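You operate a simulated robot arm through the tools that you are given. There is no shell and no other tool.

You are at the controls of a simulated robot arm. One attempt, no reset.

JOB
Switch the console on and start the generator at the ticket's power.
Fine: mode to SET before the key goes on; press the green button once the display shows READY; the guards stay shut; it stays on.

Only the result counts: the job must be done as asked and must still hold three seconds after the hand-in. Knocking over, shifting, dropping, spilling or breaking anything else fails it.

ROBOT AND FRAMES
A 7-joint arm with a two-finger parallel gripper, fixed in place. Base frame: the origin is on the floor under the middle of its stand, x ahead of it, y to its left, z up. Units: m, rad, N and s.
It reaches about 1.479 m from its shoulder. Its first joint turns from -2.897 to 2.897 rad. Payload 4.4 kg.
The TCP is the grasp point between the finger pads, 0.023 m short of the fingertips. In the tool frame z runs along the fingers and y along their closing line. The gripper opens to 0.094 m. The fingers are 0.038 m wide and 0.01 m thick; the gripper's body (0.054 by 0.096 m) begins 0.039 m behind the TCP.
Orientation is that of the tool frame in the base frame, as [roll, pitch, yaw] about the fixed x, y, z axes, in that order (R = Rz(yaw) Ry(pitch) Rx(roll)). With the fingers straight down and closing along the base's y, the tool's x points along the base's -x, its y along +y and its z along -z.

CONTROLS
- The arm moves only by the tool move_arm. Its argument "plan" is a list of rows, each a list of 7 numbers: the gripper command, from -1 (shut) to 1 (fully open), values between in proportion, then the shift along the tool's x, y, z in units of 50 mm (1.0 is 50 mm), then the turn, a rotation vector about the tool's x, y, z in units of 6 degrees (1.0 is 6 degrees). In form: [[fingers, tx, ty, tz, wx, wy, wz], ...]. A call has 1 to 20 rows; each row shifts and turns the commanded pose from where the row before left it, along the tool's axes as they then stand. A call with a number of a shift or a turn outside -1 to 1 is refused whole. Rows are played at 5 a second. More than 0.05 m and 0.15 rad between two rows, or a gripper value outside its range, and nothing of the call is played. A pose out of reach is approached as far as the arm can. The call stops where the force on the tool passes 40 N (or 10 N more than at its start, if that is more) or the arm is blocked; 0.2 s more then pass. The fingers move at their own pace (about 0.072 m/s each) and stop on an object; they squeeze with about 39 N. The grip force told is the motor's: it shows also when the fingers shut on nothing. Time passes only in rows, and 0.2 s behind the last, so rows that do not move let the fingers close. It gives the time, the measured TCP pose, the force on the tool (base axes), the opening and the grip force at its end, in the units of the frame above (readings bear some noise), with the torque about the TCP (base axes, N m) and any sound that the robot's microphone picked up.
- Cameras (640 x 400 px; columns grow to the right, rows downward): "scene" is fixed at [0.0502, -0.6513, 1.8465]; the picture's right is [0.79, -0.61, 0.00], its down [-0.37, -0.48, -0.80] and it looks along [0.49, 0.63, -0.60] (base axes); focal length 320 px, centre (320, 200). "wrist" rides on the gripper at [0.086, 0.016, -0.074] in the tool frame; the picture's right is [-0.18, 0.98, 0.00], its down [-0.58, -0.11, -0.81] and it looks along [-0.79, -0.15, 0.59] (tool axes); focal length 243 px, centre (320, 200). There is no depth. A picture from a camera that has moved, and an enlarged one, comes with that camera's place and axes in the base frame and with its lens.
- capture(camera): a new picture of that camera. It takes no simulated time.
- inspect(camera, box): a new picture of the part [left, top, right, bottom] of that camera's present view, enlarged. It takes no simulated time.
- sign_off(): hands the job in; it is judged then, once.

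Nothing tells you positions but the pictures and the camera data. Unless the task says otherwise, let go and move clear before handing in.

The tools are called after "Emit:" by a JSON object that holds its "api" and its "payload". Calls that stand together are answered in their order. move_arm: Moves the arm, as the interface text tells. Its arguments: {"type":"object","properties":{"plan":{"type":"array","items":{"type":"array","items":{"type":"number"}}}},"required":["plan"]} The other tools are called the same way: capture (camera) takes a picture; inspect (camera, box) takes an enlarged picture of a part of a camera's view; sign_off () hands the job in.

At the start:

```text
t: 0.0
tool_pos: [0.6808, 0.0322, 1.4872]
orientation: [3.141, 0.0, -3.14]
ft_force: [-0.3, -0.3, -1.1]
torque: [-0.01, -0.01, 0.01]
finger_gap: 0.0944
grasp_force: 0.0
```

scene: 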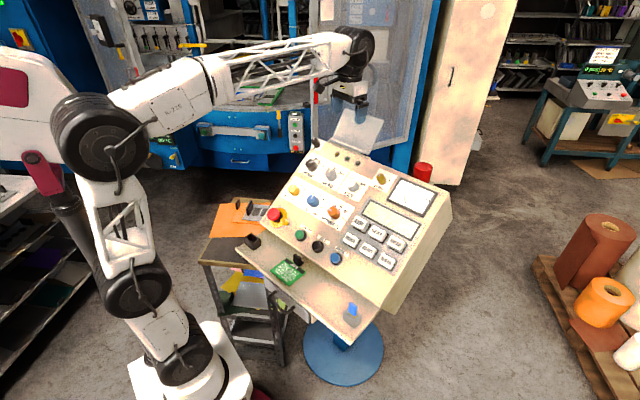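
wrist: 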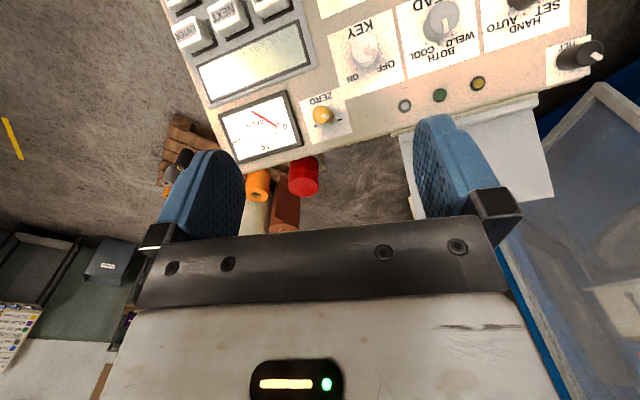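

I see a sloped console on a pedestal in front of the arm, with knobs, keys, buttons and a display. I'll look closer at the panel from both cameras before I move.

Emit:
{"api": "inspect", "payload": {"camera": "scene", "box": [230, 120, 390, 220]}}

Emit:
{"api": "inspect", "payload": {"camera": "scene", "box": [320, 160, 460, 280]}}

Emit:
{"api": "inspect", "payload": {"camera": "scene", "box": [220, 200, 380, 340]}}

Emit:
{"api": "inspect", "payload": {"camera": "wrist", "box": [160, 0, 640, 180]}}

```text
4.00 times, centred on (310, 170) of scene
camera zoom: at [0.0502, -0.6513, 1.8465], right [0.79, -0.61, 0.0], down [-0.37, -0.48, -0.8], along [0.49, 0.63, -0.6], focal length 1278 px, centre (360, 320)
```

zoom: 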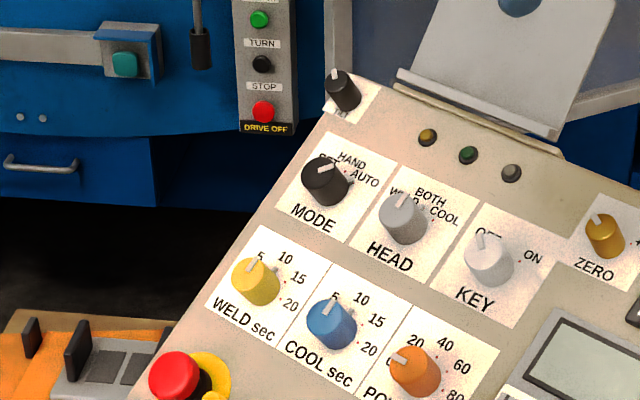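

```text
3.33 times, centred on (390, 220) of scene
camera zoom: at [0.0502, -0.6513, 1.8465], right [0.79, -0.61, 0.0], down [-0.37, -0.48, -0.8], along [0.49, 0.63, -0.6], focal length 1065 px, centre (87, 133)
```

zoom: 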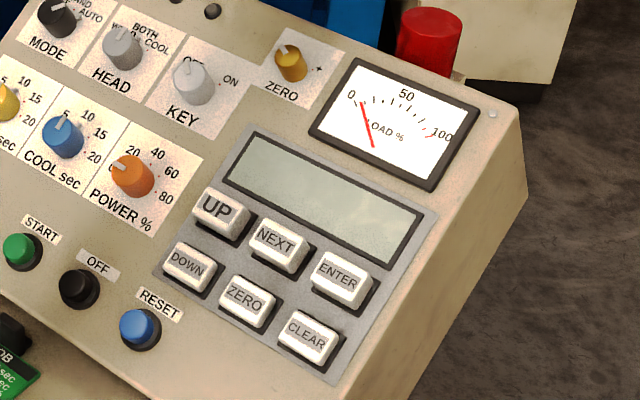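

```text
2.86 times, centred on (300, 270) of scene
camera zoom: at [0.0502, -0.6513, 1.8465], right [0.79, -0.61, 0.0], down [-0.37, -0.48, -0.8], along [0.49, 0.63, -0.6], focal length 913 px, centre (377, 0)
```

zoom: 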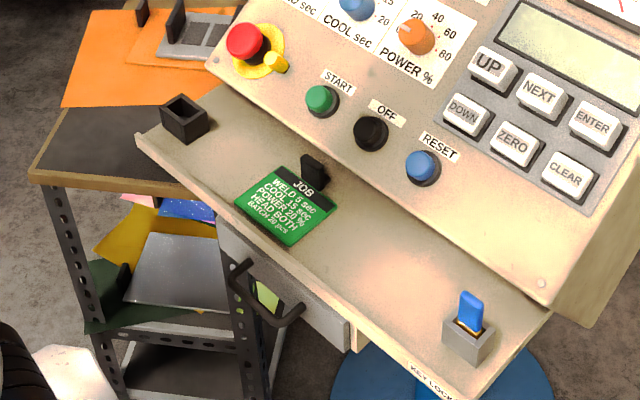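

```text
1.33 times, centred on (400, 90) of wrist
camera zoom: at [0.5938, 0.0479, 1.5618], right [0.18, 0.98, 0.0], down [0.58, -0.11, 0.81], along [0.79, -0.15, -0.59], focal length 324 px, centre (213, 347)
```

zoom: 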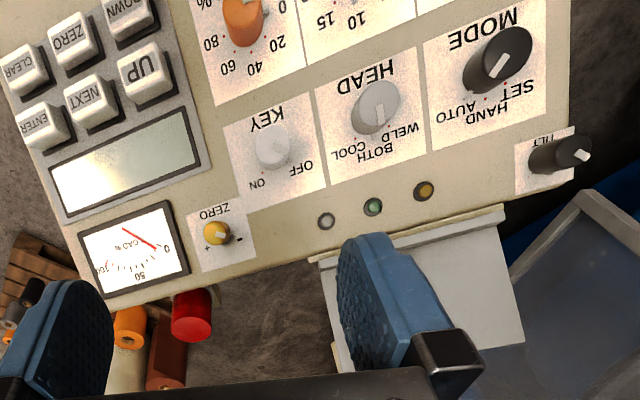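

The panel carries MODE, HEAD, KEY, POWER and START controls, plus a green JOB ticket. I'll zoom in on the ticket, the blue item in its holder, the knobs and the display.

Emit:
{"api": "inspect", "payload": {"camera": "scene", "box": [268, 250, 316, 290]}}

Emit:
{"api": "inspect", "payload": {"camera": "scene", "box": [320, 290, 380, 345]}}

Emit:
{"api": "inspect", "payload": {"camera": "scene", "box": [295, 150, 345, 185]}}

Emit:
{"api": "inspect", "payload": {"camera": "scene", "box": [335, 165, 395, 200]}}

Emit:
{"api": "inspect", "payload": {"camera": "scene", "box": [280, 180, 360, 235]}}

Emit:
{"api": "inspect", "payload": {"camera": "scene", "box": [230, 195, 350, 270]}}

```text
10.00 times, centred on (292, 270) of scene
camera zoom: at [0.0502, -0.6513, 1.8465], right [0.79, -0.61, 0.0], down [-0.37, -0.48, -0.8], along [0.49, 0.63, -0.6], focal length 3195 px, centre (600, -500)
```

zoom: 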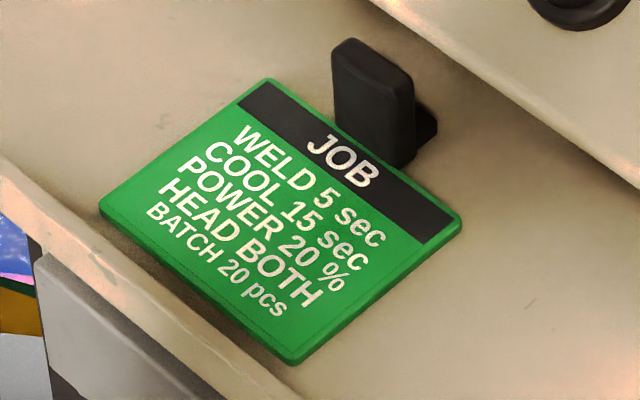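

```text
7.27 times, centred on (350, 318) of scene
camera zoom: at [0.0502, -0.6513, 1.8465], right [0.79, -0.61, 0.0], down [-0.37, -0.48, -0.8], along [0.49, 0.63, -0.6], focal length 2324 px, centre (102, -654)
```

zoom: 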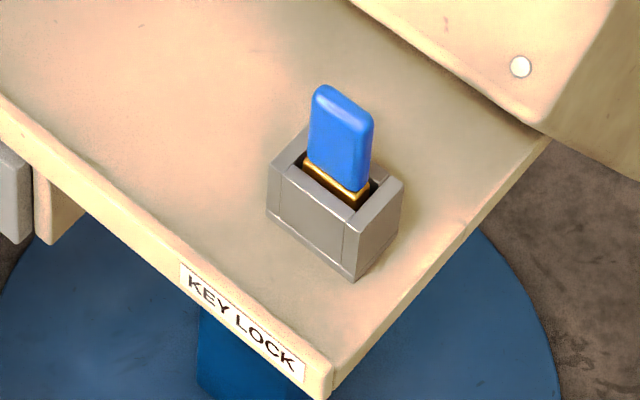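

```text
11.43 times, centred on (320, 168) of scene
camera zoom: at [0.0502, -0.6513, 1.8465], right [0.79, -0.61, 0.0], down [-0.37, -0.48, -0.8], along [0.49, 0.63, -0.6], focal length 3652 px, centre (320, 571)
```

zoom: 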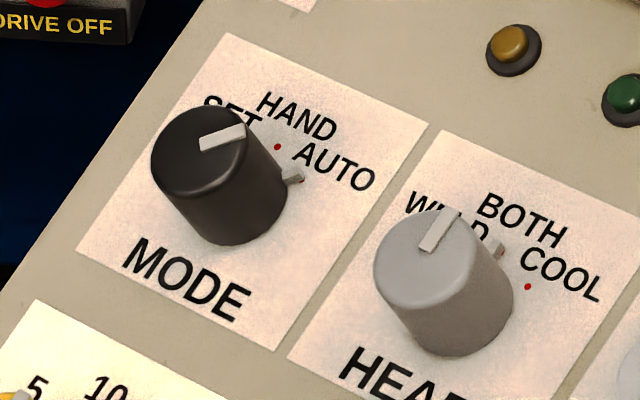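

```text
10.67 times, centred on (365, 182) of scene
camera zoom: at [0.0502, -0.6513, 1.8465], right [0.79, -0.61, 0.0], down [-0.37, -0.48, -0.8], along [0.49, 0.63, -0.6], focal length 3408 px, centre (-160, 387)
```

zoom: 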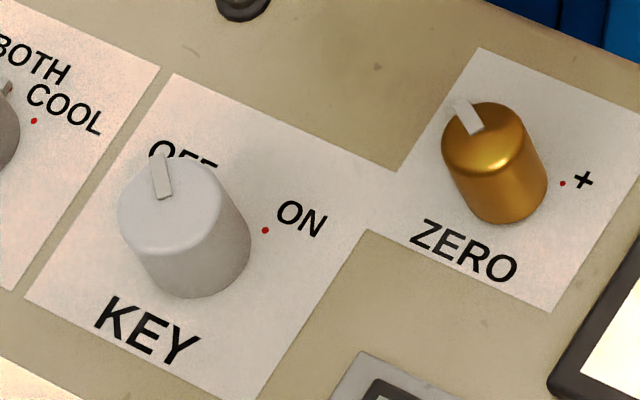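

```text
7.27 times, centred on (320, 208) of scene
camera zoom: at [0.0502, -0.6513, 1.8465], right [0.79, -0.61, 0.0], down [-0.37, -0.48, -0.8], along [0.49, 0.63, -0.6], focal length 2324 px, centre (320, 146)
```

zoom: 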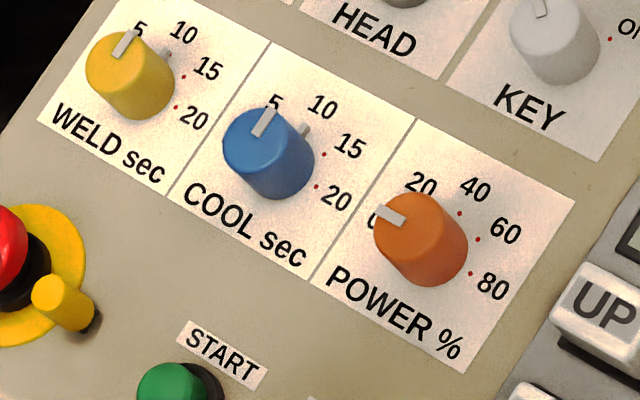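

```text
5.33 times, centred on (290, 232) of scene
camera zoom: at [0.0502, -0.6513, 1.8465], right [0.79, -0.61, 0.0], down [-0.37, -0.48, -0.8], along [0.49, 0.63, -0.6], focal length 1704 px, centre (480, 27)
```

zoom: 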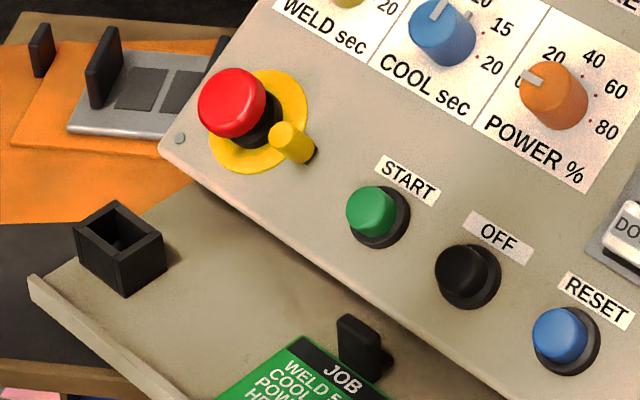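

The ticket says POWER 20 %, and the POWER knob is now at 0. I'll zoom the wrist view to read the knobs from their far side.

Emit:
{"api": "inspect", "payload": {"camera": "wrist", "box": [470, 0, 630, 100]}}

Emit:
{"api": "inspect", "payload": {"camera": "wrist", "box": [310, 0, 470, 100]}}

Emit:
{"api": "inspect", "payload": {"camera": "wrist", "box": [390, 80, 550, 180]}}

Emit:
{"api": "inspect", "payload": {"camera": "scene", "box": [320, 90, 400, 160]}}

Emit:
{"api": "inspect", "payload": {"camera": "scene", "box": [180, 0, 440, 180]}}

```text
4.00 times, centred on (550, 50) of wrist
camera zoom: at [0.5938, 0.0479, 1.5618], right [0.18, 0.98, 0.0], down [0.58, -0.11, 0.81], along [0.79, -0.15, -0.59], focal length 970 px, centre (-600, 800)
```

zoom: 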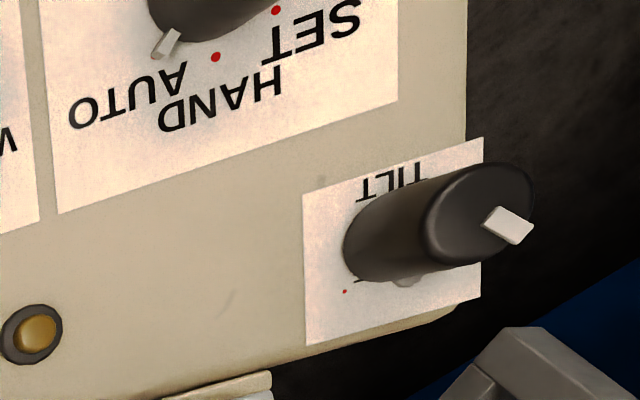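

```text
4.00 times, centred on (390, 50) of wrist
camera zoom: at [0.5938, 0.0479, 1.5618], right [0.18, 0.98, 0.0], down [0.58, -0.11, 0.81], along [0.79, -0.15, -0.59], focal length 970 px, centre (40, 800)
```

zoom: 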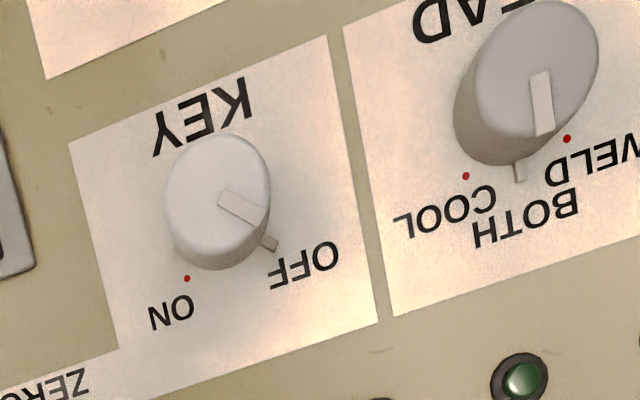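

```text
4.00 times, centred on (470, 130) of wrist
camera zoom: at [0.5938, 0.0479, 1.5618], right [0.18, 0.98, 0.0], down [0.58, -0.11, 0.81], along [0.79, -0.15, -0.59], focal length 970 px, centre (-280, 480)
```

zoom: 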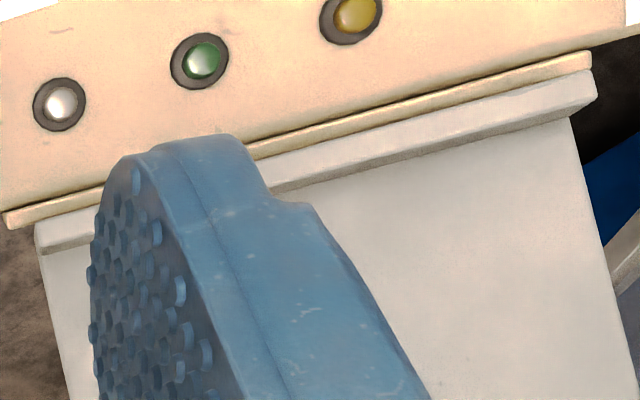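

```text
5.71 times, centred on (360, 125) of scene
camera zoom: at [0.0502, -0.6513, 1.8465], right [0.79, -0.61, 0.0], down [-0.37, -0.48, -0.8], along [0.49, 0.63, -0.6], focal length 1826 px, centre (91, 629)
```

zoom: 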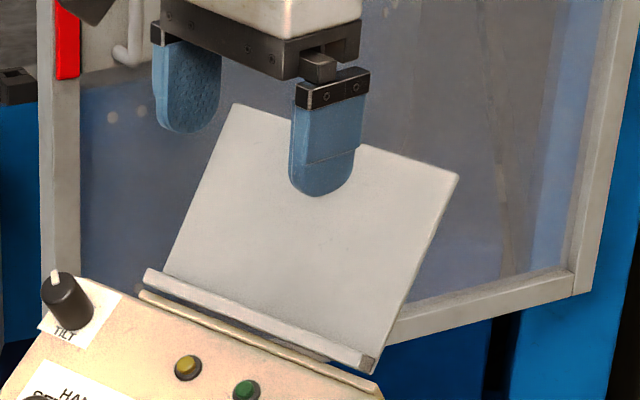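

```text
2.22 times, centred on (310, 90) of scene
camera zoom: at [0.0502, -0.6513, 1.8465], right [0.79, -0.61, 0.0], down [-0.37, -0.48, -0.8], along [0.49, 0.63, -0.6], focal length 710 px, centre (342, 444)
```

zoom: 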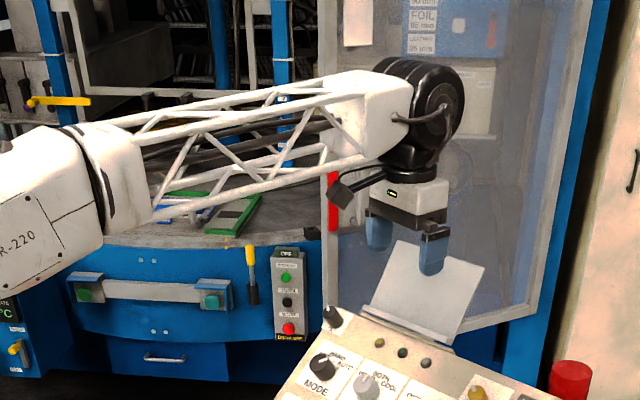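

From the two cameras I put the MODE knob near (0.76, 0.30, 1.15) and the KEY knob near (0.80, 0.07, 1.13). I'll back off and tip the hand so the wrist camera looks squarely at the panel.

Emit:
{"api": "move_arm", "payload": {"plan": [[1, 0.8, 0, 0, 0, 0.95, 0], [1, 0.8, 0, 0, 0, 0.95, 0], [1, 0.6, 0, 0, 0, 0.95, 0], [1, 0, 0, 0, 0, 0.95, 0], [1, 0, 0, 0, 0, 0.87, 0], [1, 0, 0, 0, 0, 0, 0]]}}

Emit:
{"api": "capture", "payload": {"camera": "wrist"}}

```text
t: 1.4
tool_pos: [0.5709, 0.0316, 1.4877]
orientation: [3.141, -0.443, 3.141]
ft_force: [-0.5, 0.1, 1.0]
torque: [-0.02, 0.02, -0.01]
finger_gap: 0.0942
grasp_force: 0.1
out of reach, approached as far as the arm can: row 5
```

```text
taken
camera wrist: at [0.5244, 0.0475, 1.5924], right [0.17, 0.98, -0.08], down [0.87, -0.11, 0.48], along [0.46, -0.15, -0.87], focal length 243 px, centre (320, 200)
```

wrist: 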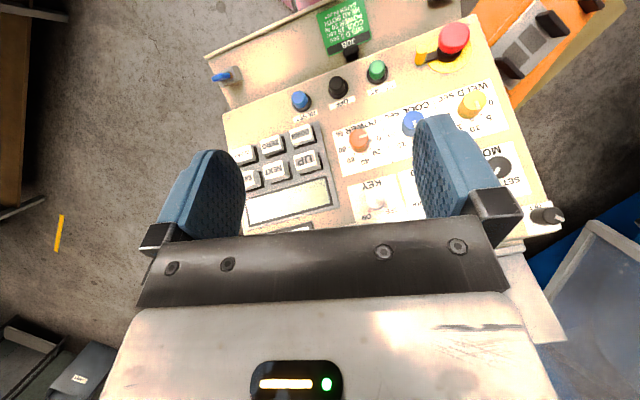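

The arm stopped slightly short in tilt, but the wrist camera now sees the whole panel. I'll zoom in to read the features and work out the panel plane.

Emit:
{"api": "inspect", "payload": {"camera": "wrist", "box": [320, 0, 560, 150]}}

Emit:
{"api": "inspect", "payload": {"camera": "wrist", "box": [200, 60, 440, 210]}}

Emit:
{"api": "inspect", "payload": {"camera": "wrist", "box": [330, 100, 570, 250]}}

Emit:
{"api": "inspect", "payload": {"camera": "wrist", "box": [330, 110, 430, 220]}}

```text
2.67 times, centred on (440, 75) of wrist
camera zoom: at [0.5244, 0.0475, 1.5924], right [0.17, 0.98, -0.08], down [0.87, -0.11, 0.48], along [0.46, -0.15, -0.87], focal length 647 px, centre (0, 533)
```

zoom: 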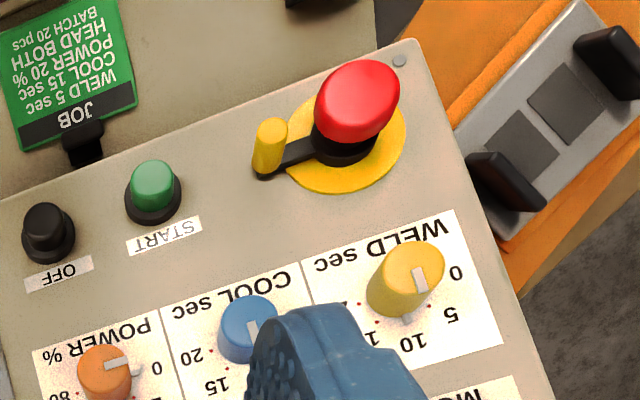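

```text
2.67 times, centred on (320, 135) of wrist
camera zoom: at [0.5244, 0.0475, 1.5924], right [0.17, 0.98, -0.08], down [0.87, -0.11, 0.48], along [0.46, -0.15, -0.87], focal length 647 px, centre (320, 373)
```

zoom: 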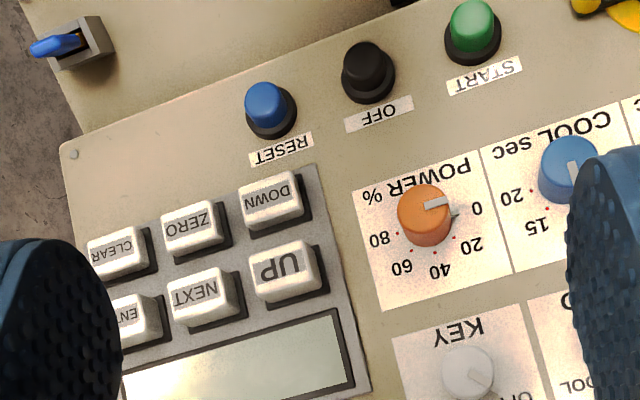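

```text
2.67 times, centred on (450, 175) of wrist
camera zoom: at [0.5244, 0.0475, 1.5924], right [0.17, 0.98, -0.08], down [0.87, -0.11, 0.48], along [0.46, -0.15, -0.87], focal length 647 px, centre (-27, 267)
```

zoom: 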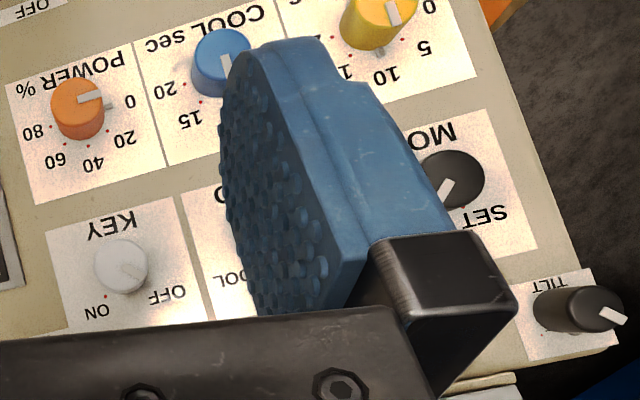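

```text
3.64 times, centred on (380, 165) of wrist
camera zoom: at [0.5244, 0.0475, 1.5924], right [0.17, 0.98, -0.08], down [0.87, -0.11, 0.48], along [0.46, -0.15, -0.87], focal length 882 px, centre (102, 327)
```

zoom: 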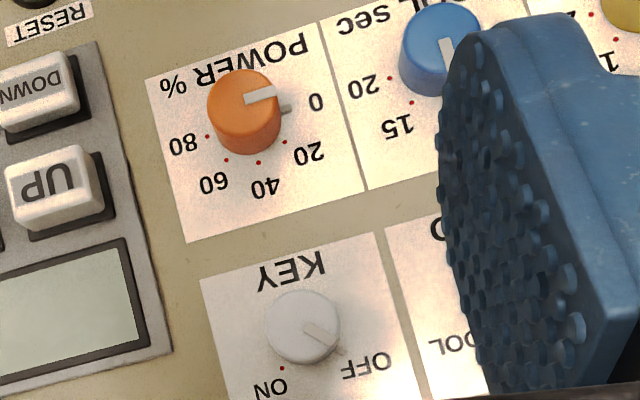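

I've worked out the panel plane: it slopes about 33° toward the robot and is yawed about 10°. MODE is at AUTO, KEY at OFF and POWER at 0, and each detent is 45° apart. Next I'll turn the tool so its axis is square to the panel.

Emit:
{"api": "move_arm", "payload": {"plan": [[1, 0, 0, 0, 0, -0.846, 0], [1, 0, 0, 0, 0, -0.846, 0], [1, 0, 0, 0, 0, -0.846, 0], [1, 0, 0, 0, 0, -0.846, 0], [1, 0, 0, 0, 0, -0.846, 0], [1, 0, 0, 0, 0, 0, -0.87], [1, 0, 0, 0, 0, 0, -0.87], [1, 0, 0, 0, 0, -0.915, 0], [1, 0, 0, 0, 0, -0.915, 0], [1, 0, 0, 0, 0, -0.915, 0], [1, 0, 0, 0, 0, -0.915, 0], [1, 0, 0, 0, 0, -0.915, 0], [1, 0, 0, 0, 0, -0.915, 0], [1, 0, 0, 0, 0, 0, 0]]}}

```text
t: 4.4
tool_pos: [0.5698, 0.0311, 1.4876]
orientation: [3.132, 0.53, -2.963]
ft_force: [-0.7, -0.4, -0.1]
torque: [0.02, -0.01, 0.01]
finger_gap: 0.0941
grasp_force: 0.1
```

The pitch came out at 0.53, so I'll correct it to 0.575. Then I'll move to a hover over the MODE knob and look.

Emit:
{"api": "move_arm", "payload": {"plan": [[1, 0, 0, 0, 0, -0.43, 0], [1, 0, 0.7, 0.6, 0, 0, 0], [1, 0, 0.7, 0.6, 0, 0, 0], [1, 0, 0.7, 0.6, 0, 0, 0], [1, 0, 0.7, 0.6, 0, 0, 0], [1, 0, 0.7, 0.6, 0, 0, 0], [1, 0, 0.7, 0.6, 0, 0, 0], [1, 0, 0.58, 0.6, 0, 0, 0], [1, 0.16, 0, 0.6, 0, 0, 0], [1, 0, 0, 0, 0, 0, 0]]}}

Emit:
{"api": "capture", "payload": {"camera": "wrist"}}

Emit:
{"api": "capture", "payload": {"camera": "scene"}}

```text
t: 6.6
tool_pos: [0.6483, 0.2942, 1.2813]
orientation: [3.13, 0.575, -2.965]
ft_force: [0.1, -0.3, -1.0]
torque: [-0.01, -0.01, -0.05]
finger_gap: 0.094
grasp_force: 0.0
```

```text
taken
camera wrist: at [0.5338, 0.2884, 1.2979], right [-0.03, 0.99, 0.11], down [0.07, -0.11, 0.99], along [1.0, 0.03, -0.07], focal length 243 px, centre (320, 200)
```

wrist: 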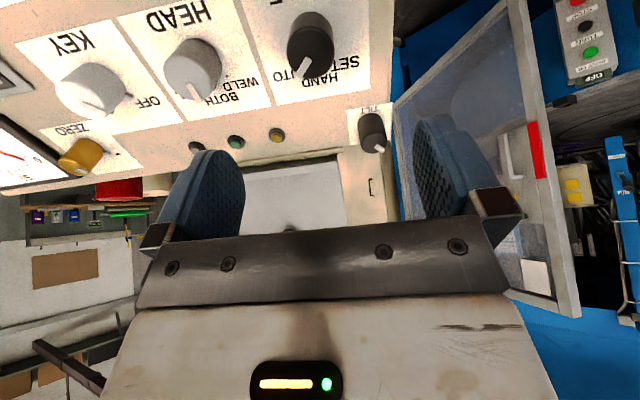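

```text
taken
```

scene: 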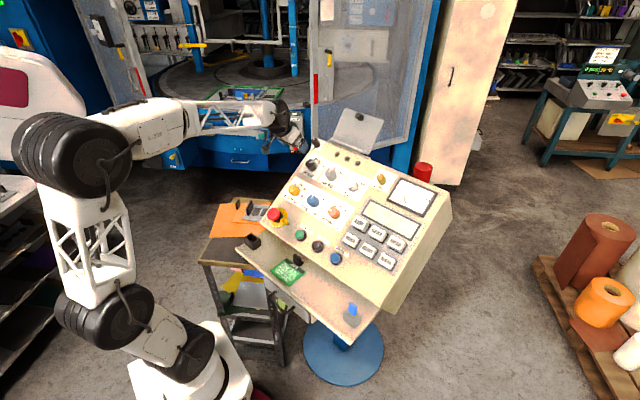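

The tool is square to the panel and sits above the MODE knob at a height of about 0.18 m. I'll zoom in to refine the alignment.

Emit:
{"api": "inspect", "payload": {"camera": "wrist", "box": [250, 0, 410, 110]}}

Emit:
{"api": "inspect", "payload": {"camera": "wrist", "box": [10, 0, 270, 170]}}

```text
3.64 times, centred on (330, 55) of wrist
camera zoom: at [0.5338, 0.2884, 1.2979], right [-0.03, 0.99, 0.11], down [0.07, -0.11, 0.99], along [1.0, 0.03, -0.07], focal length 882 px, centre (284, 727)
```

zoom: 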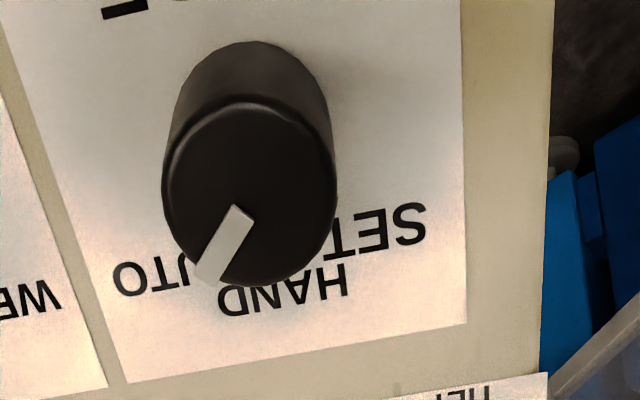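

```text
2.35 times, centred on (140, 85) of wrist
camera zoom: at [0.5338, 0.2884, 1.2979], right [-0.03, 0.99, 0.11], down [0.07, -0.11, 0.99], along [1.0, 0.03, -0.07], focal length 571 px, centre (744, 471)
```

zoom: 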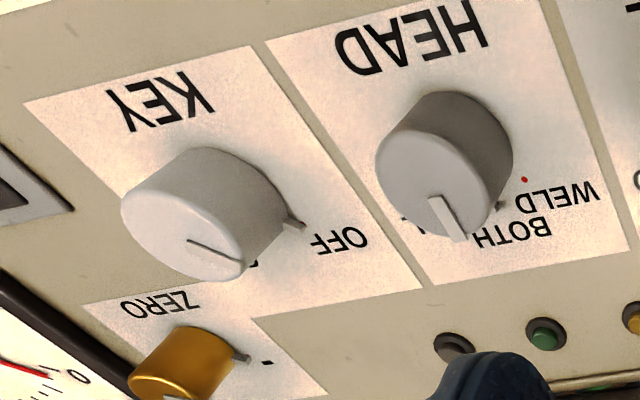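

The MODE knob centre is about 5 mm and 8 mm off the tool axis, about 41 mm across and 33 mm tall. I'll centre on it, turn the hand +45° so the pointer ends up clear of the fingers, and approach part way.

Emit:
{"api": "move_arm", "payload": {"plan": [[1, -0.1, -0.16, 0.3, 0, 0, 0], [1, 0, 0, 0, 0, 0, 0.95], [1, 0, 0, 0, 0, 0, 0.95], [1, 0, 0, 0, 0, 0, 0.95], [1, 0, 0, 0, 0, 0, 0.95], [1, 0, 0, 0, 0, 0, 0.95], [1, 0, 0, 0, 0, 0, 0.95], [1, 0, 0, 0, 0, 0, 0.95], [1, 0, 0, 0, 0, 0, 0.85], [1, 0, 0, 0.7, 0, 0, 0], [1, 0, 0, 0.7, 0, 0, 0], [1, 0, 0, 0.5, 0, 0, 0], [1, 0, 0, 0, 0, 0, 0]]}}

Emit:
{"api": "capture", "payload": {"camera": "wrist"}}

Emit:
{"api": "inspect", "payload": {"camera": "scene", "box": [250, 90, 410, 190]}}

```text
t: 9.4
tool_pos: [0.7134, 0.2943, 1.1945]
orientation: [2.705, 0.387, 2.447]
ft_force: [0.1, -0.7, 1.1]
torque: [-0.01, 0.02, 0.01]
finger_gap: 0.0941
grasp_force: 0.0
```

```text
taken
camera wrist: at [0.6198, 0.3512, 1.231], right [0.58, 0.68, 0.45], down [-0.07, -0.52, 0.85], along [0.81, -0.53, -0.25], focal length 243 px, centre (320, 200)
```

wrist: 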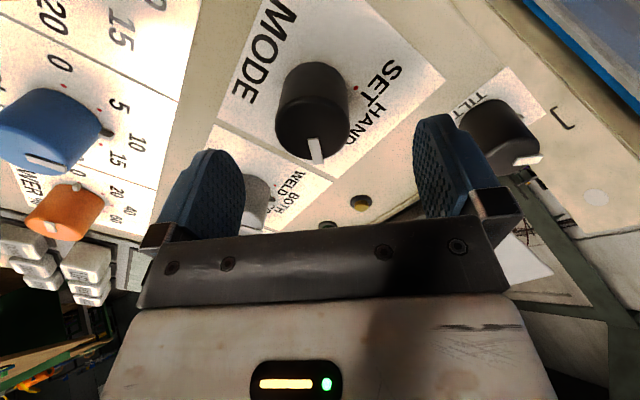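

```text
4.00 times, centred on (330, 140) of scene
camera zoom: at [0.0502, -0.6513, 1.8465], right [0.79, -0.61, 0.0], down [-0.37, -0.48, -0.8], along [0.49, 0.63, -0.6], focal length 1278 px, centre (280, 440)
```

zoom: 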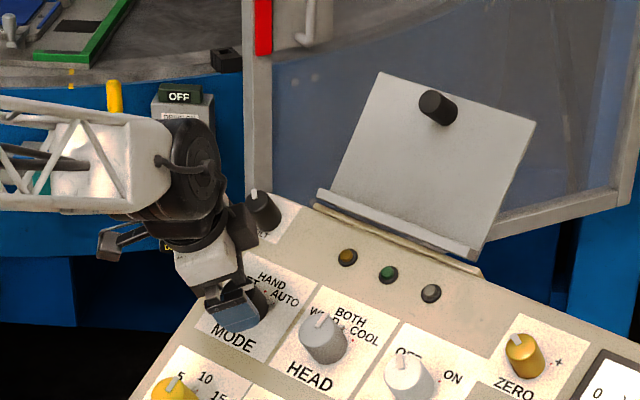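

I'm above MODE now. I'll zoom to check that the knob sits centred between the fingers before going down.

Emit:
{"api": "inspect", "payload": {"camera": "wrist", "box": [220, 30, 420, 180]}}

```text
2.67 times, centred on (320, 105) of wrist
camera zoom: at [0.6198, 0.3512, 1.231], right [0.58, 0.68, 0.45], down [-0.07, -0.52, 0.85], along [0.81, -0.53, -0.25], focal length 647 px, centre (320, 453)
```

zoom: 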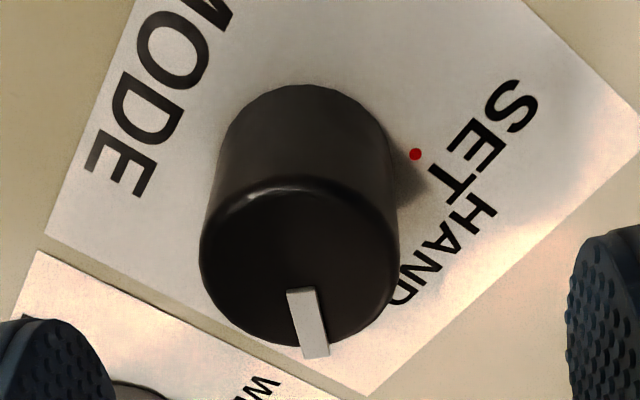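

The knob is centred between the fingers to within about 3 mm. I'll trim that, go down about 39 mm and close on the knob.

Emit:
{"api": "move_arm", "payload": {"plan": [[1, 0, -0.06, 0.3, 0, 0, 0], [1, 0, 0, 0.3, 0, 0, 0], [1, 0, 0, 0.18, 0, 0, 0], [0.3, 0, 0, 0, 0, 0, 0], [-0.3, 0, 0, 0, 0, 0, 0], [-0.5, 0, 0, 0, 0, 0, 0], [-0.5, 0, 0, 0, 0, 0, 0]]}}

Emit:
{"api": "capture", "payload": {"camera": "wrist"}}

```text
t: 11.0
tool_pos: [0.7322, 0.2959, 1.1599]
orientation: [2.705, 0.389, 2.448]
ft_force: [15.8, 20.6, 0.8]
torque: [1.27, -1.19, 0.59]
finger_gap: 0.0401
grasp_force: 45.0
```

```text
taken
camera wrist: at [0.639, 0.3531, 1.1975], right [0.58, 0.68, 0.45], down [-0.07, -0.52, 0.85], along [0.81, -0.52, -0.25], focal length 243 px, centre (320, 200)
```

wrist: 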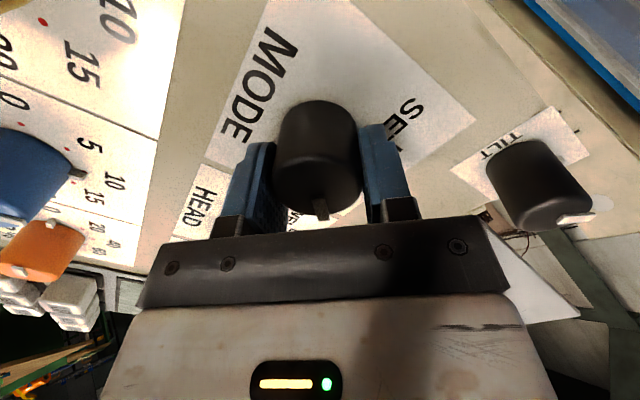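

I have the knob gripped with a 40 mm gap, but there is about 24 N of side load along the closing line. I'll shift a couple of millimetres to relieve it before turning.

Emit:
{"api": "move_arm", "payload": {"plan": [[-0.5, 0, 0.04, 0, 0, 0, 0], [-0.5, 0, 0, 0, 0, 0, 0]]}}

```text
t: 11.6
tool_pos: [0.7326, 0.2975, 1.1602]
orientation: [2.708, 0.387, 2.447]
ft_force: [-25.2, -24.1, 5.3]
torque: [0.69, -0.45, 0.7]
finger_gap: 0.0405
grasp_force: 44.8
```

That overshot: the side load reversed, so the stiffness is about 26 N/mm. I'll back off about 1 mm.

Emit:
{"api": "move_arm", "payload": {"plan": [[-0.5, 0, -0.02, 0, 0, 0, 0], [-0.5, 0, 0, 0, 0, 0, 0]]}}

```text
t: 12.2
tool_pos: [0.7328, 0.2962, 1.1615]
orientation: [2.706, 0.39, 2.449]
ft_force: [-5.3, -14.5, 2.1]
torque: [0.98, -0.93, 0.67]
finger_gap: 0.0401
grasp_force: 45.1
```

The side load is down to about 13 N. I'll turn MODE counter-clockwise in steps and watch the forces.

Emit:
{"api": "move_arm", "payload": {"plan": [[-0.5, 0, -0.008, 0, 0, 0, -0.8], [-0.5, 0, 0, 0, 0, 0, -0.8], [-0.5, 0, 0, 0, 0, 0, -0.8], [-0.5, 0, 0, 0, 0, 0, 0]]}}

```text
t: 13.2
tool_pos: [0.7335, 0.2975, 1.1617]
orientation: [2.814, 0.483, 2.707]
ft_force: [24.8, 17.0, 7.5]
torque: [1.23, -0.63, 0.56]
finger_gap: 0.04
grasp_force: 45.0
```

The turn is going well. I'll relieve the side force (about 24 N along y and -17 N along x) and keep turning.

Emit:
{"api": "move_arm", "payload": {"plan": [[-0.5, -0.012, 0.018, 0, 0, 0, 0], [-0.5, 0, 0, 0, 0, 0, -0.8], [-0.5, 0, 0, 0, 0, 0, -0.8], [-0.5, 0, 0, 0, 0, 0, 0]]}}

Emit:
{"api": "capture", "payload": {"camera": "wrist"}}

```text
t: 14.2
tool_pos: [0.7335, 0.2993, 1.1612]
orientation: [2.904, 0.531, 2.892]
ft_force: [16.3, 34.5, 12.5]
torque: [1.08, 0.08, 0.49]
finger_gap: 0.0398
grasp_force: 45.3
```

```text
taken
camera wrist: at [0.6236, 0.3257, 1.1842], right [0.28, 0.92, 0.29], down [0.04, -0.32, 0.95], along [0.96, -0.25, -0.13], focal length 243 px, centre (320, 200)
```

wrist: 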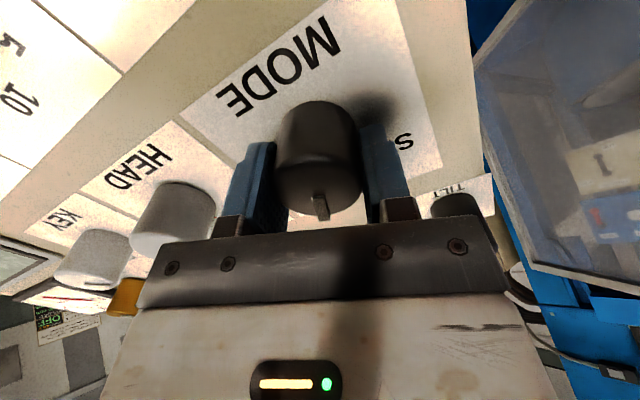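

The pointer is turning with the hand. The knob axis seems to sit a few millimetres along tool +x, so I'll add small y corrections as I turn.

Emit:
{"api": "move_arm", "payload": {"plan": [[-0.5, -0.01, 0.03, 0, 0, 0, 0], [-0.5, 0, 0.01, 0, 0, 0, -0.8], [-0.5, 0, 0.01, 0, 0, 0, -0.8], [-0.5, 0, 0, 0, 0, 0, 0]]}}

```text
t: 15.2
tool_pos: [0.7342, 0.3, 1.1619]
orientation: [3.006, 0.561, 3.084]
ft_force: [4.5, 16.5, 7.2]
torque: [-0.71, 1.07, -0.54]
finger_gap: 0.0396
grasp_force: 45.3
```

Forces are moderate, so I'll carry on with the turn and the small corrections.

Emit:
{"api": "move_arm", "payload": {"plan": [[-0.5, -0.005, 0.018, 0, 0, 0, -0.8], [-0.5, 0, 0.01, 0, 0, 0, -0.8], [-0.5, 0, 0.01, 0, 0, 0, -0.8], [-0.5, 0, 0, 0, 0, 0, 0]]}}

```text
t: 16.2
tool_pos: [0.7337, 0.3008, 1.1618]
orientation: [-3.118, 0.572, -2.902]
ft_force: [-19.2, 1.8, -0.4]
torque: [-1.25, 0.22, -0.92]
finger_gap: 0.0402
grasp_force: 45.2
```

About half the turn is done with low forces. I'll continue.

Emit:
{"api": "move_arm", "payload": {"plan": [[-0.5, 0.008, 0.01, 0, 0, 0, -0.8], [-0.5, 0, 0.008, 0, 0, 0, -0.8], [-0.5, 0, 0.008, 0, 0, 0, -0.8], [-0.5, 0, 0, 0, 0, 0, 0]]}}

Emit:
{"api": "capture", "payload": {"camera": "wrist"}}

```text
t: 17.2
tool_pos: [0.7326, 0.3033, 1.1617]
orientation: [-2.959, 0.548, -2.606]
ft_force: [-5.8, 1.2, -8.1]
torque: [-1.04, -0.66, -0.89]
finger_gap: 0.0403
grasp_force: 44.9
```

```text
taken
camera wrist: at [0.6233, 0.2725, 1.177], right [-0.28, 0.96, -0.06], down [0.04, 0.07, 1.0], along [0.96, 0.27, -0.06], focal length 243 px, centre (320, 200)
```

wrist: 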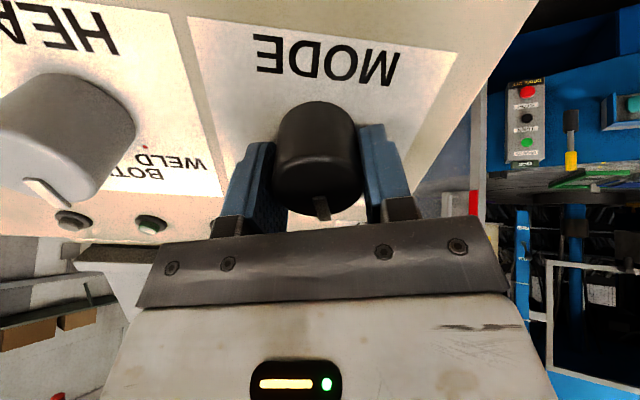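

The knob is still following the hand and forces are low. About 28° remain to SET.

Emit:
{"api": "move_arm", "payload": {"plan": [[-0.5, 0.0, 0.008, 0, 0, 0, -0.8], [-0.5, 0, 0.008, 0, 0, 0, -0.8], [-0.5, 0, 0.008, 0, 0, 0, -0.8], [-0.5, 0, 0, 0, 0, 0, 0]]}}

```text
t: 18.2
tool_pos: [0.7328, 0.3046, 1.1609]
orientation: [-2.82, 0.486, -2.326]
ft_force: [-12.1, 10.5, -11.5]
torque: [-0.83, -0.79, -0.78]
finger_gap: 0.0407
grasp_force: 44.9
```

About 13° remain, so I'll finish the turn to SET.

Emit:
{"api": "move_arm", "payload": {"plan": [[-0.5, 0.0, 0.018, 0, 0, 0, -0.8], [-0.5, 0, 0.008, 0, 0, 0, -0.8], [-0.5, 0, 0.006, 0, 0, 0, -0.7], [-0.5, 0, 0, 0, 0, 0, 0]]}}

Emit:
{"api": "capture", "payload": {"camera": "wrist"}}

Emit:
{"api": "inspect", "payload": {"camera": "scene", "box": [280, 130, 380, 200]}}

```text
t: 19.2
tool_pos: [0.7321, 0.3055, 1.1615]
orientation: [-2.714, 0.396, -2.077]
ft_force: [-2.4, 22.3, -15.0]
torque: [-0.1, -1.08, -1.1]
finger_gap: 0.0409
grasp_force: 45.2
```

```text
taken
camera wrist: at [0.6415, 0.2378, 1.1843], right [-0.62, 0.72, -0.31], down [-0.09, 0.32, 0.94], along [0.78, 0.62, -0.13], focal length 243 px, centre (320, 200)
```

wrist: 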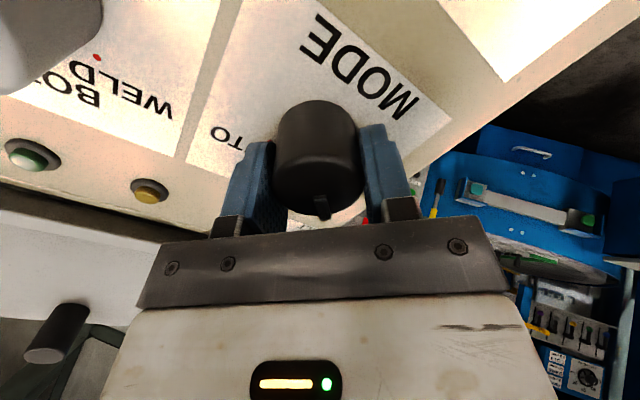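

```text
5.71 times, centred on (330, 165) of scene
camera zoom: at [0.0502, -0.6513, 1.8465], right [0.79, -0.61, 0.0], down [-0.37, -0.48, -0.8], along [0.49, 0.63, -0.6], focal length 1826 px, centre (263, 400)
```

zoom: 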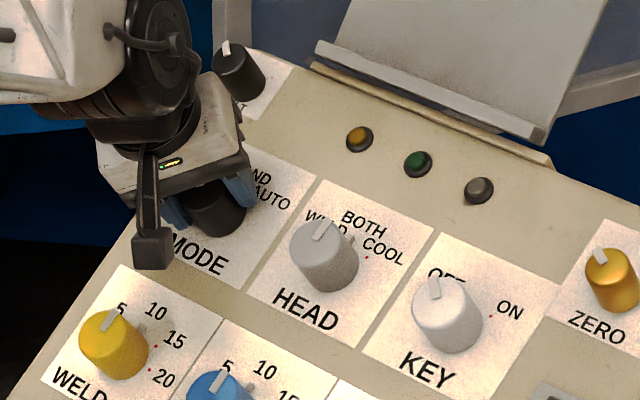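

MODE should now point at SET. I'll open, retreat along the knob axis and check.

Emit:
{"api": "move_arm", "payload": {"plan": [[0.4, 0, 0, 0, 0, 0, 0], [0.6, 0, 0, 0, 0, 0, 0], [0.6, 0, 0, 0, 0, 0, 0], [0.6, 0, 0, -0.5, 0, 0, 0], [0.6, 0, 0, -0.8, 0, 0, 0], [0.6, 0, 0, -0.8, 0, 0, 0], [0.6, 0, 0, 0, 0, 0, 0]]}}

Emit:
{"api": "capture", "payload": {"camera": "wrist"}}

Emit:
{"api": "inspect", "payload": {"camera": "scene", "box": [280, 130, 380, 200]}}

```text
t: 20.8
tool_pos: [0.6763, 0.2969, 1.2501]
orientation: [-2.714, 0.397, -2.079]
ft_force: [0.1, 0.3, 0.5]
torque: [-0.01, -0.01, -0.01]
finger_gap: 0.0752
grasp_force: 0.1
```

```text
taken
camera wrist: at [0.5862, 0.2294, 1.2724], right [-0.62, 0.72, -0.3], down [-0.09, 0.32, 0.94], along [0.78, 0.61, -0.13], focal length 243 px, centre (320, 200)
```

wrist: 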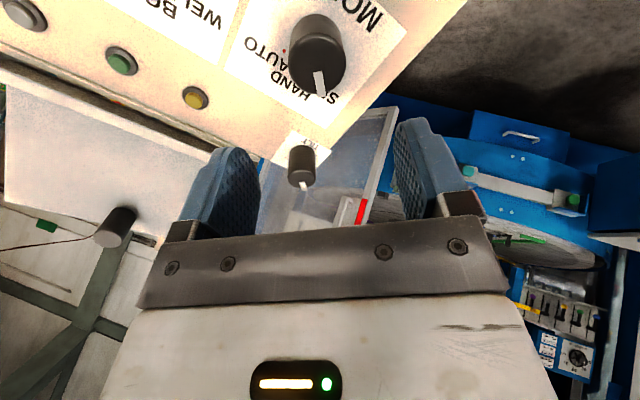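

```text
5.71 times, centred on (330, 165) of scene
camera zoom: at [0.0502, -0.6513, 1.8465], right [0.79, -0.61, 0.0], down [-0.37, -0.48, -0.8], along [0.49, 0.63, -0.6], focal length 1826 px, centre (263, 400)
```

zoom: 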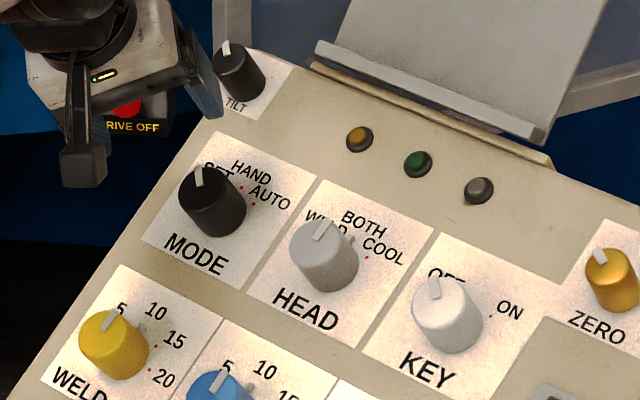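

MODE is at SET: its pointer is now parallel to KEY's pointer at OFF. Next I'll move at the same height over to the POWER knob.

Emit:
{"api": "inspect", "payload": {"camera": "wrist", "box": [230, 0, 410, 120]}}

Emit:
{"api": "move_arm", "payload": {"plan": [[0.6, 0.851, -0.2, 0, 0, 0, 0], [0.6, 0.851, -0.2, 0, 0, 0, 0], [0.6, 0.851, -0.2, 0, 0, 0, 0], [0.6, 0.851, -0.2, 0, 0, 0, 0], [0.6, 0.851, -0.2, 0, 0, 0, 0], [0.6, 0.851, -0.2, 0, 0, 0, 0], [0.6, 0, 0, 0.6, 0, 0, 0], [0.6, 0, 0, 0, 0, 0, 0]]}}

Emit:
{"api": "capture", "payload": {"camera": "wrist"}}

Emit:
{"api": "capture", "payload": {"camera": "scene"}}

```text
3.33 times, centred on (320, 60) of wrist
camera zoom: at [0.5862, 0.2294, 1.2724], right [-0.62, 0.72, -0.3], down [-0.09, 0.32, 0.94], along [0.78, 0.61, -0.13], focal length 809 px, centre (320, 667)
```

zoom: 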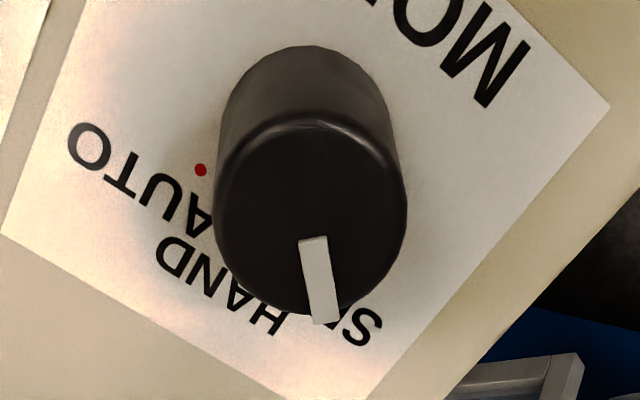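

```text
t: 22.6
tool_pos: [0.6201, 0.0564, 1.1464]
orientation: [-2.713, 0.396, -2.079]
ft_force: [0.6, 0.3, -0.4]
torque: [0.01, -0.01, 0.01]
finger_gap: 0.0751
grasp_force: 0.1
```

```text
taken
camera wrist: at [0.5296, -0.0118, 1.1709], right [-0.62, 0.72, -0.3], down [-0.09, 0.32, 0.94], along [0.78, 0.61, -0.13], focal length 243 px, centre (320, 200)
```

wrist: 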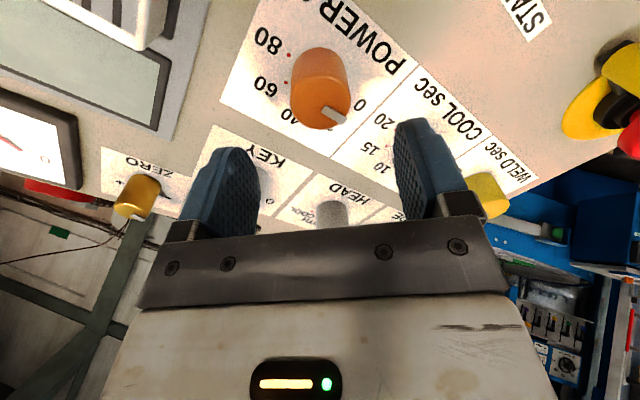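

```text
taken
```

scene: 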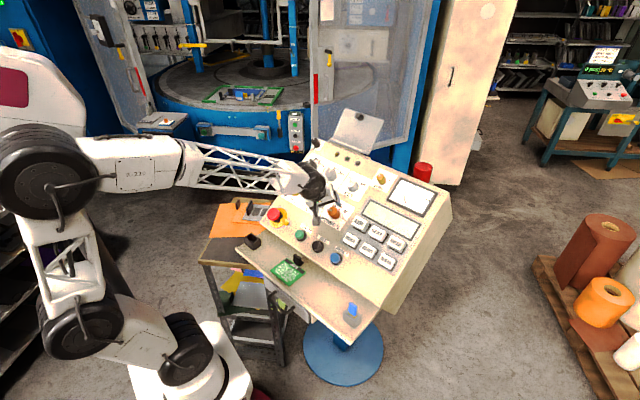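

The wrist view confirms MODE at SET, and I'm now hovering over the POWER knob. I'll zoom in to check centring.

Emit:
{"api": "inspect", "payload": {"camera": "wrist", "box": [220, 0, 420, 150]}}

```text
2.67 times, centred on (320, 75) of wrist
camera zoom: at [0.5296, -0.0118, 1.1709], right [-0.62, 0.72, -0.3], down [-0.09, 0.32, 0.94], along [0.78, 0.61, -0.13], focal length 647 px, centre (320, 533)
```

zoom: 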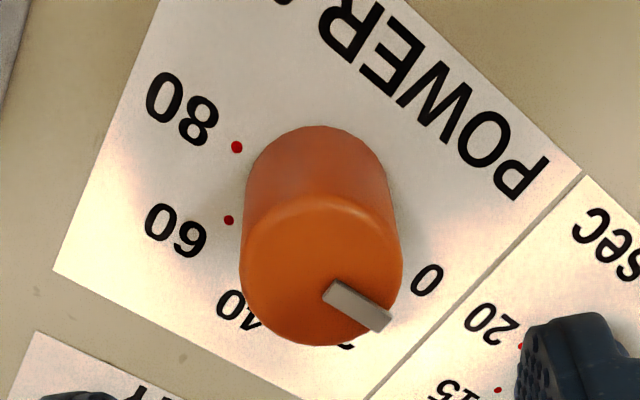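

Comparing several views shows the panel slopes about 35.5°, a bit more than I first took. I'll correct the tool tilt and come to a closer hover over POWER.

Emit:
{"api": "move_arm", "payload": {"plan": [[0.6, 0, 0, 0, 0.274, -0.268, 0], [0.6, -0.034, 0.026, 0.3, 0, 0, 0], [0.6, 0, 0, 0.3, 0, 0, 0], [0.6, 0, 0, 0, 0, 0, 0]]}}

Emit:
{"api": "inspect", "payload": {"camera": "wrist", "box": [200, 0, 440, 180]}}

```text
t: 23.6
tool_pos: [0.6357, 0.0626, 1.1236]
orientation: [-2.68, 0.423, -2.067]
ft_force: [0.2, 0.0, -0.4]
torque: [0.0, -0.01, -0.03]
finger_gap: 0.0753
grasp_force: 0.0
```

```text
2.22 times, centred on (320, 90) of wrist
camera zoom: at [0.5454, -0.0055, 1.1442], right [-0.61, 0.72, -0.32], down [-0.13, 0.31, 0.94], along [0.78, 0.61, -0.1], focal length 539 px, centre (320, 444)
```

zoom: 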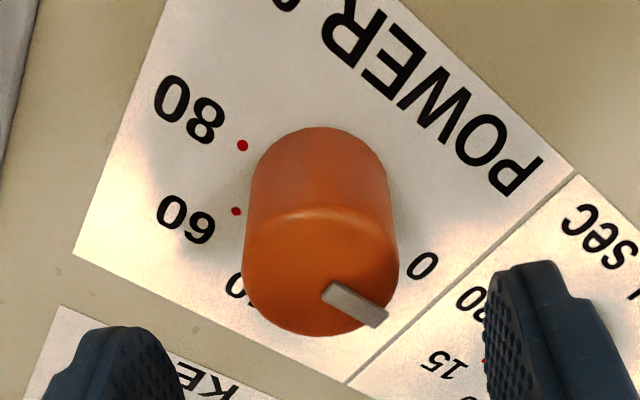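

The knob is centred to within 2–3 mm in x and aligned in y. I'll go down 43 mm and grip.

Emit:
{"api": "move_arm", "payload": {"plan": [[0.6, 0.04, 0, 0.3, 0, 0, 0], [0.6, 0, 0, 0.3, 0, 0, 0], [0.6, 0, 0, 0.26, 0, 0, 0], [0.2, 0, 0, 0, 0, 0, 0], [-0.2, 0, 0, 0, 0, 0, 0], [-0.5, 0, 0, 0, 0, 0, 0], [-0.5, 0, 0, 0, 0, 0, 0]]}}

Emit:
{"api": "capture", "payload": {"camera": "wrist"}}

```text
t: 25.2
tool_pos: [0.6605, 0.0672, 1.0882]
orientation: [-2.682, 0.421, -2.064]
ft_force: [-28.8, 27.3, -6.3]
torque: [0.41, -0.78, -0.13]
finger_gap: 0.0385
grasp_force: 44.8
```

```text
taken
camera wrist: at [0.5686, -0.0019, 1.1082], right [-0.61, 0.72, -0.32], down [-0.13, 0.31, 0.94], along [0.78, 0.62, -0.1], focal length 243 px, centre (320, 200)
```

wrist: 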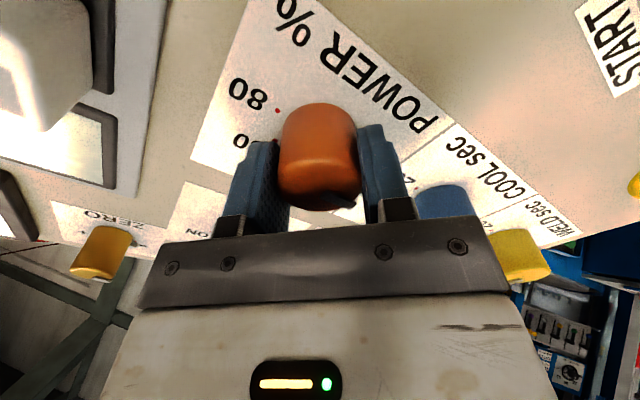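

I have the POWER knob gripped, with about 38 N of side load along +y. I'll shift about 1.4 mm to relieve it.

Emit:
{"api": "move_arm", "payload": {"plan": [[-0.5, 0, 0.028, 0, 0, 0, 0], [-0.5, 0, 0, 0, 0, 0, 0]]}}

```text
t: 25.8
tool_pos: [0.6597, 0.0665, 1.0884]
orientation: [-2.679, 0.424, -2.067]
ft_force: [-5.1, 12.3, -8.2]
torque: [-0.65, -0.17, -0.8]
finger_gap: 0.0384
grasp_force: 45.1
```

Side load is down to about 14 N. I'll turn POWER clockwise in steps.

Emit:
{"api": "move_arm", "payload": {"plan": [[-0.5, 0, 0.008, 0, 0, 0, 0.8], [-0.5, 0, 0, 0, 0, 0, 0.8], [-0.5, 0, 0, 0, 0, 0, 0.8], [-0.5, 0, 0, 0, 0, 0, 0]]}}

```text
t: 26.8
tool_pos: [0.6592, 0.0656, 1.0882]
orientation: [-2.799, 0.521, -2.328]
ft_force: [20.6, -13.1, -1.4]
torque: [-0.68, -0.96, -0.55]
finger_gap: 0.0385
grasp_force: 45.1
```

The side force is -21 N along y. I'll compensate and finish the remaining 30° of the turn.

Emit:
{"api": "move_arm", "payload": {"plan": [[-0.5, 0, -0.018, 0, 0, 0, 0.8], [-0.5, 0, -0.008, 0, 0, 0, 0.8], [-0.5, 0, -0.008, 0, 0, 0, 0.8], [-0.5, 0, 0, 0, 0, 0, 0]]}}

```text
t: 27.8
tool_pos: [0.6596, 0.0649, 1.0888]
orientation: [-2.95, 0.589, -2.61]
ft_force: [-0.2, 27.7, 15.1]
torque: [-0.25, -0.92, -0.36]
finger_gap: 0.0389
grasp_force: 45.2
```

Now the side force is +22 N along y. I'll relieve it and turn the last 16°.

Emit:
{"api": "move_arm", "payload": {"plan": [[-0.5, -0.012, 0.014, 0, 0, 0, 0.9], [-0.5, 0, -0.003, 0, 0, 0, 0.9], [-0.5, 0, -0.003, 0, 0, 0, 0.9], [-0.5, 0, 0, 0, 0, 0, 0]]}}

Emit:
{"api": "capture", "payload": {"camera": "wrist"}}

Emit:
{"api": "inspect", "payload": {"camera": "scene", "box": [290, 170, 390, 240]}}

```text
t: 28.8
tool_pos: [0.6596, 0.0649, 1.0881]
orientation: [3.137, 0.614, -2.957]
ft_force: [-1.7, -31.1, 8.1]
torque: [-1.49, -0.63, -1.09]
finger_gap: 0.0387
grasp_force: 44.7
```

```text
taken
camera wrist: at [0.5454, 0.0599, 1.1003], right [-0.04, 0.99, 0.11], down [0.03, -0.11, 0.99], along [1.0, 0.04, -0.03], focal length 243 px, centre (320, 200)
```

wrist: 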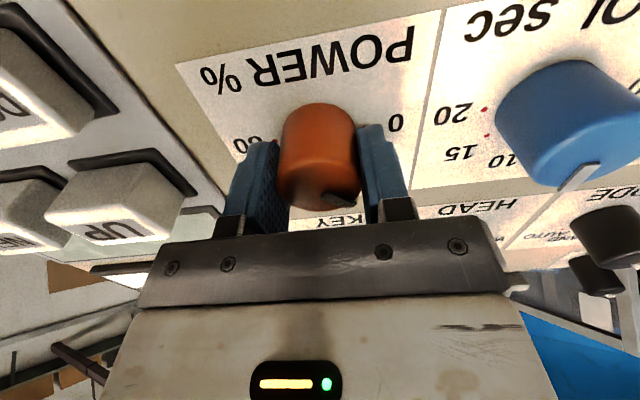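

```text
5.71 times, centred on (340, 205) of scene
camera zoom: at [0.0502, -0.6513, 1.8465], right [0.79, -0.61, 0.0], down [-0.37, -0.48, -0.8], along [0.49, 0.63, -0.6], focal length 1826 px, centre (206, 171)
```

zoom: 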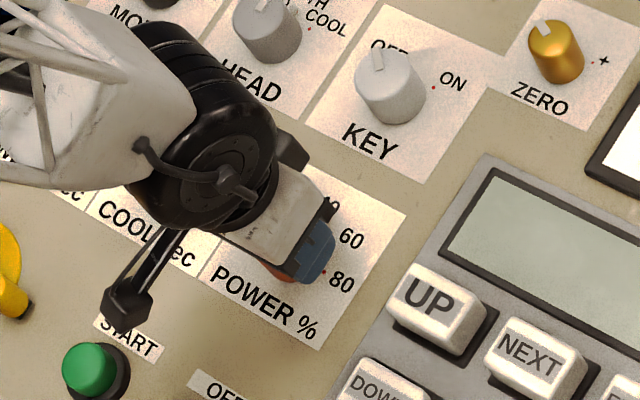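

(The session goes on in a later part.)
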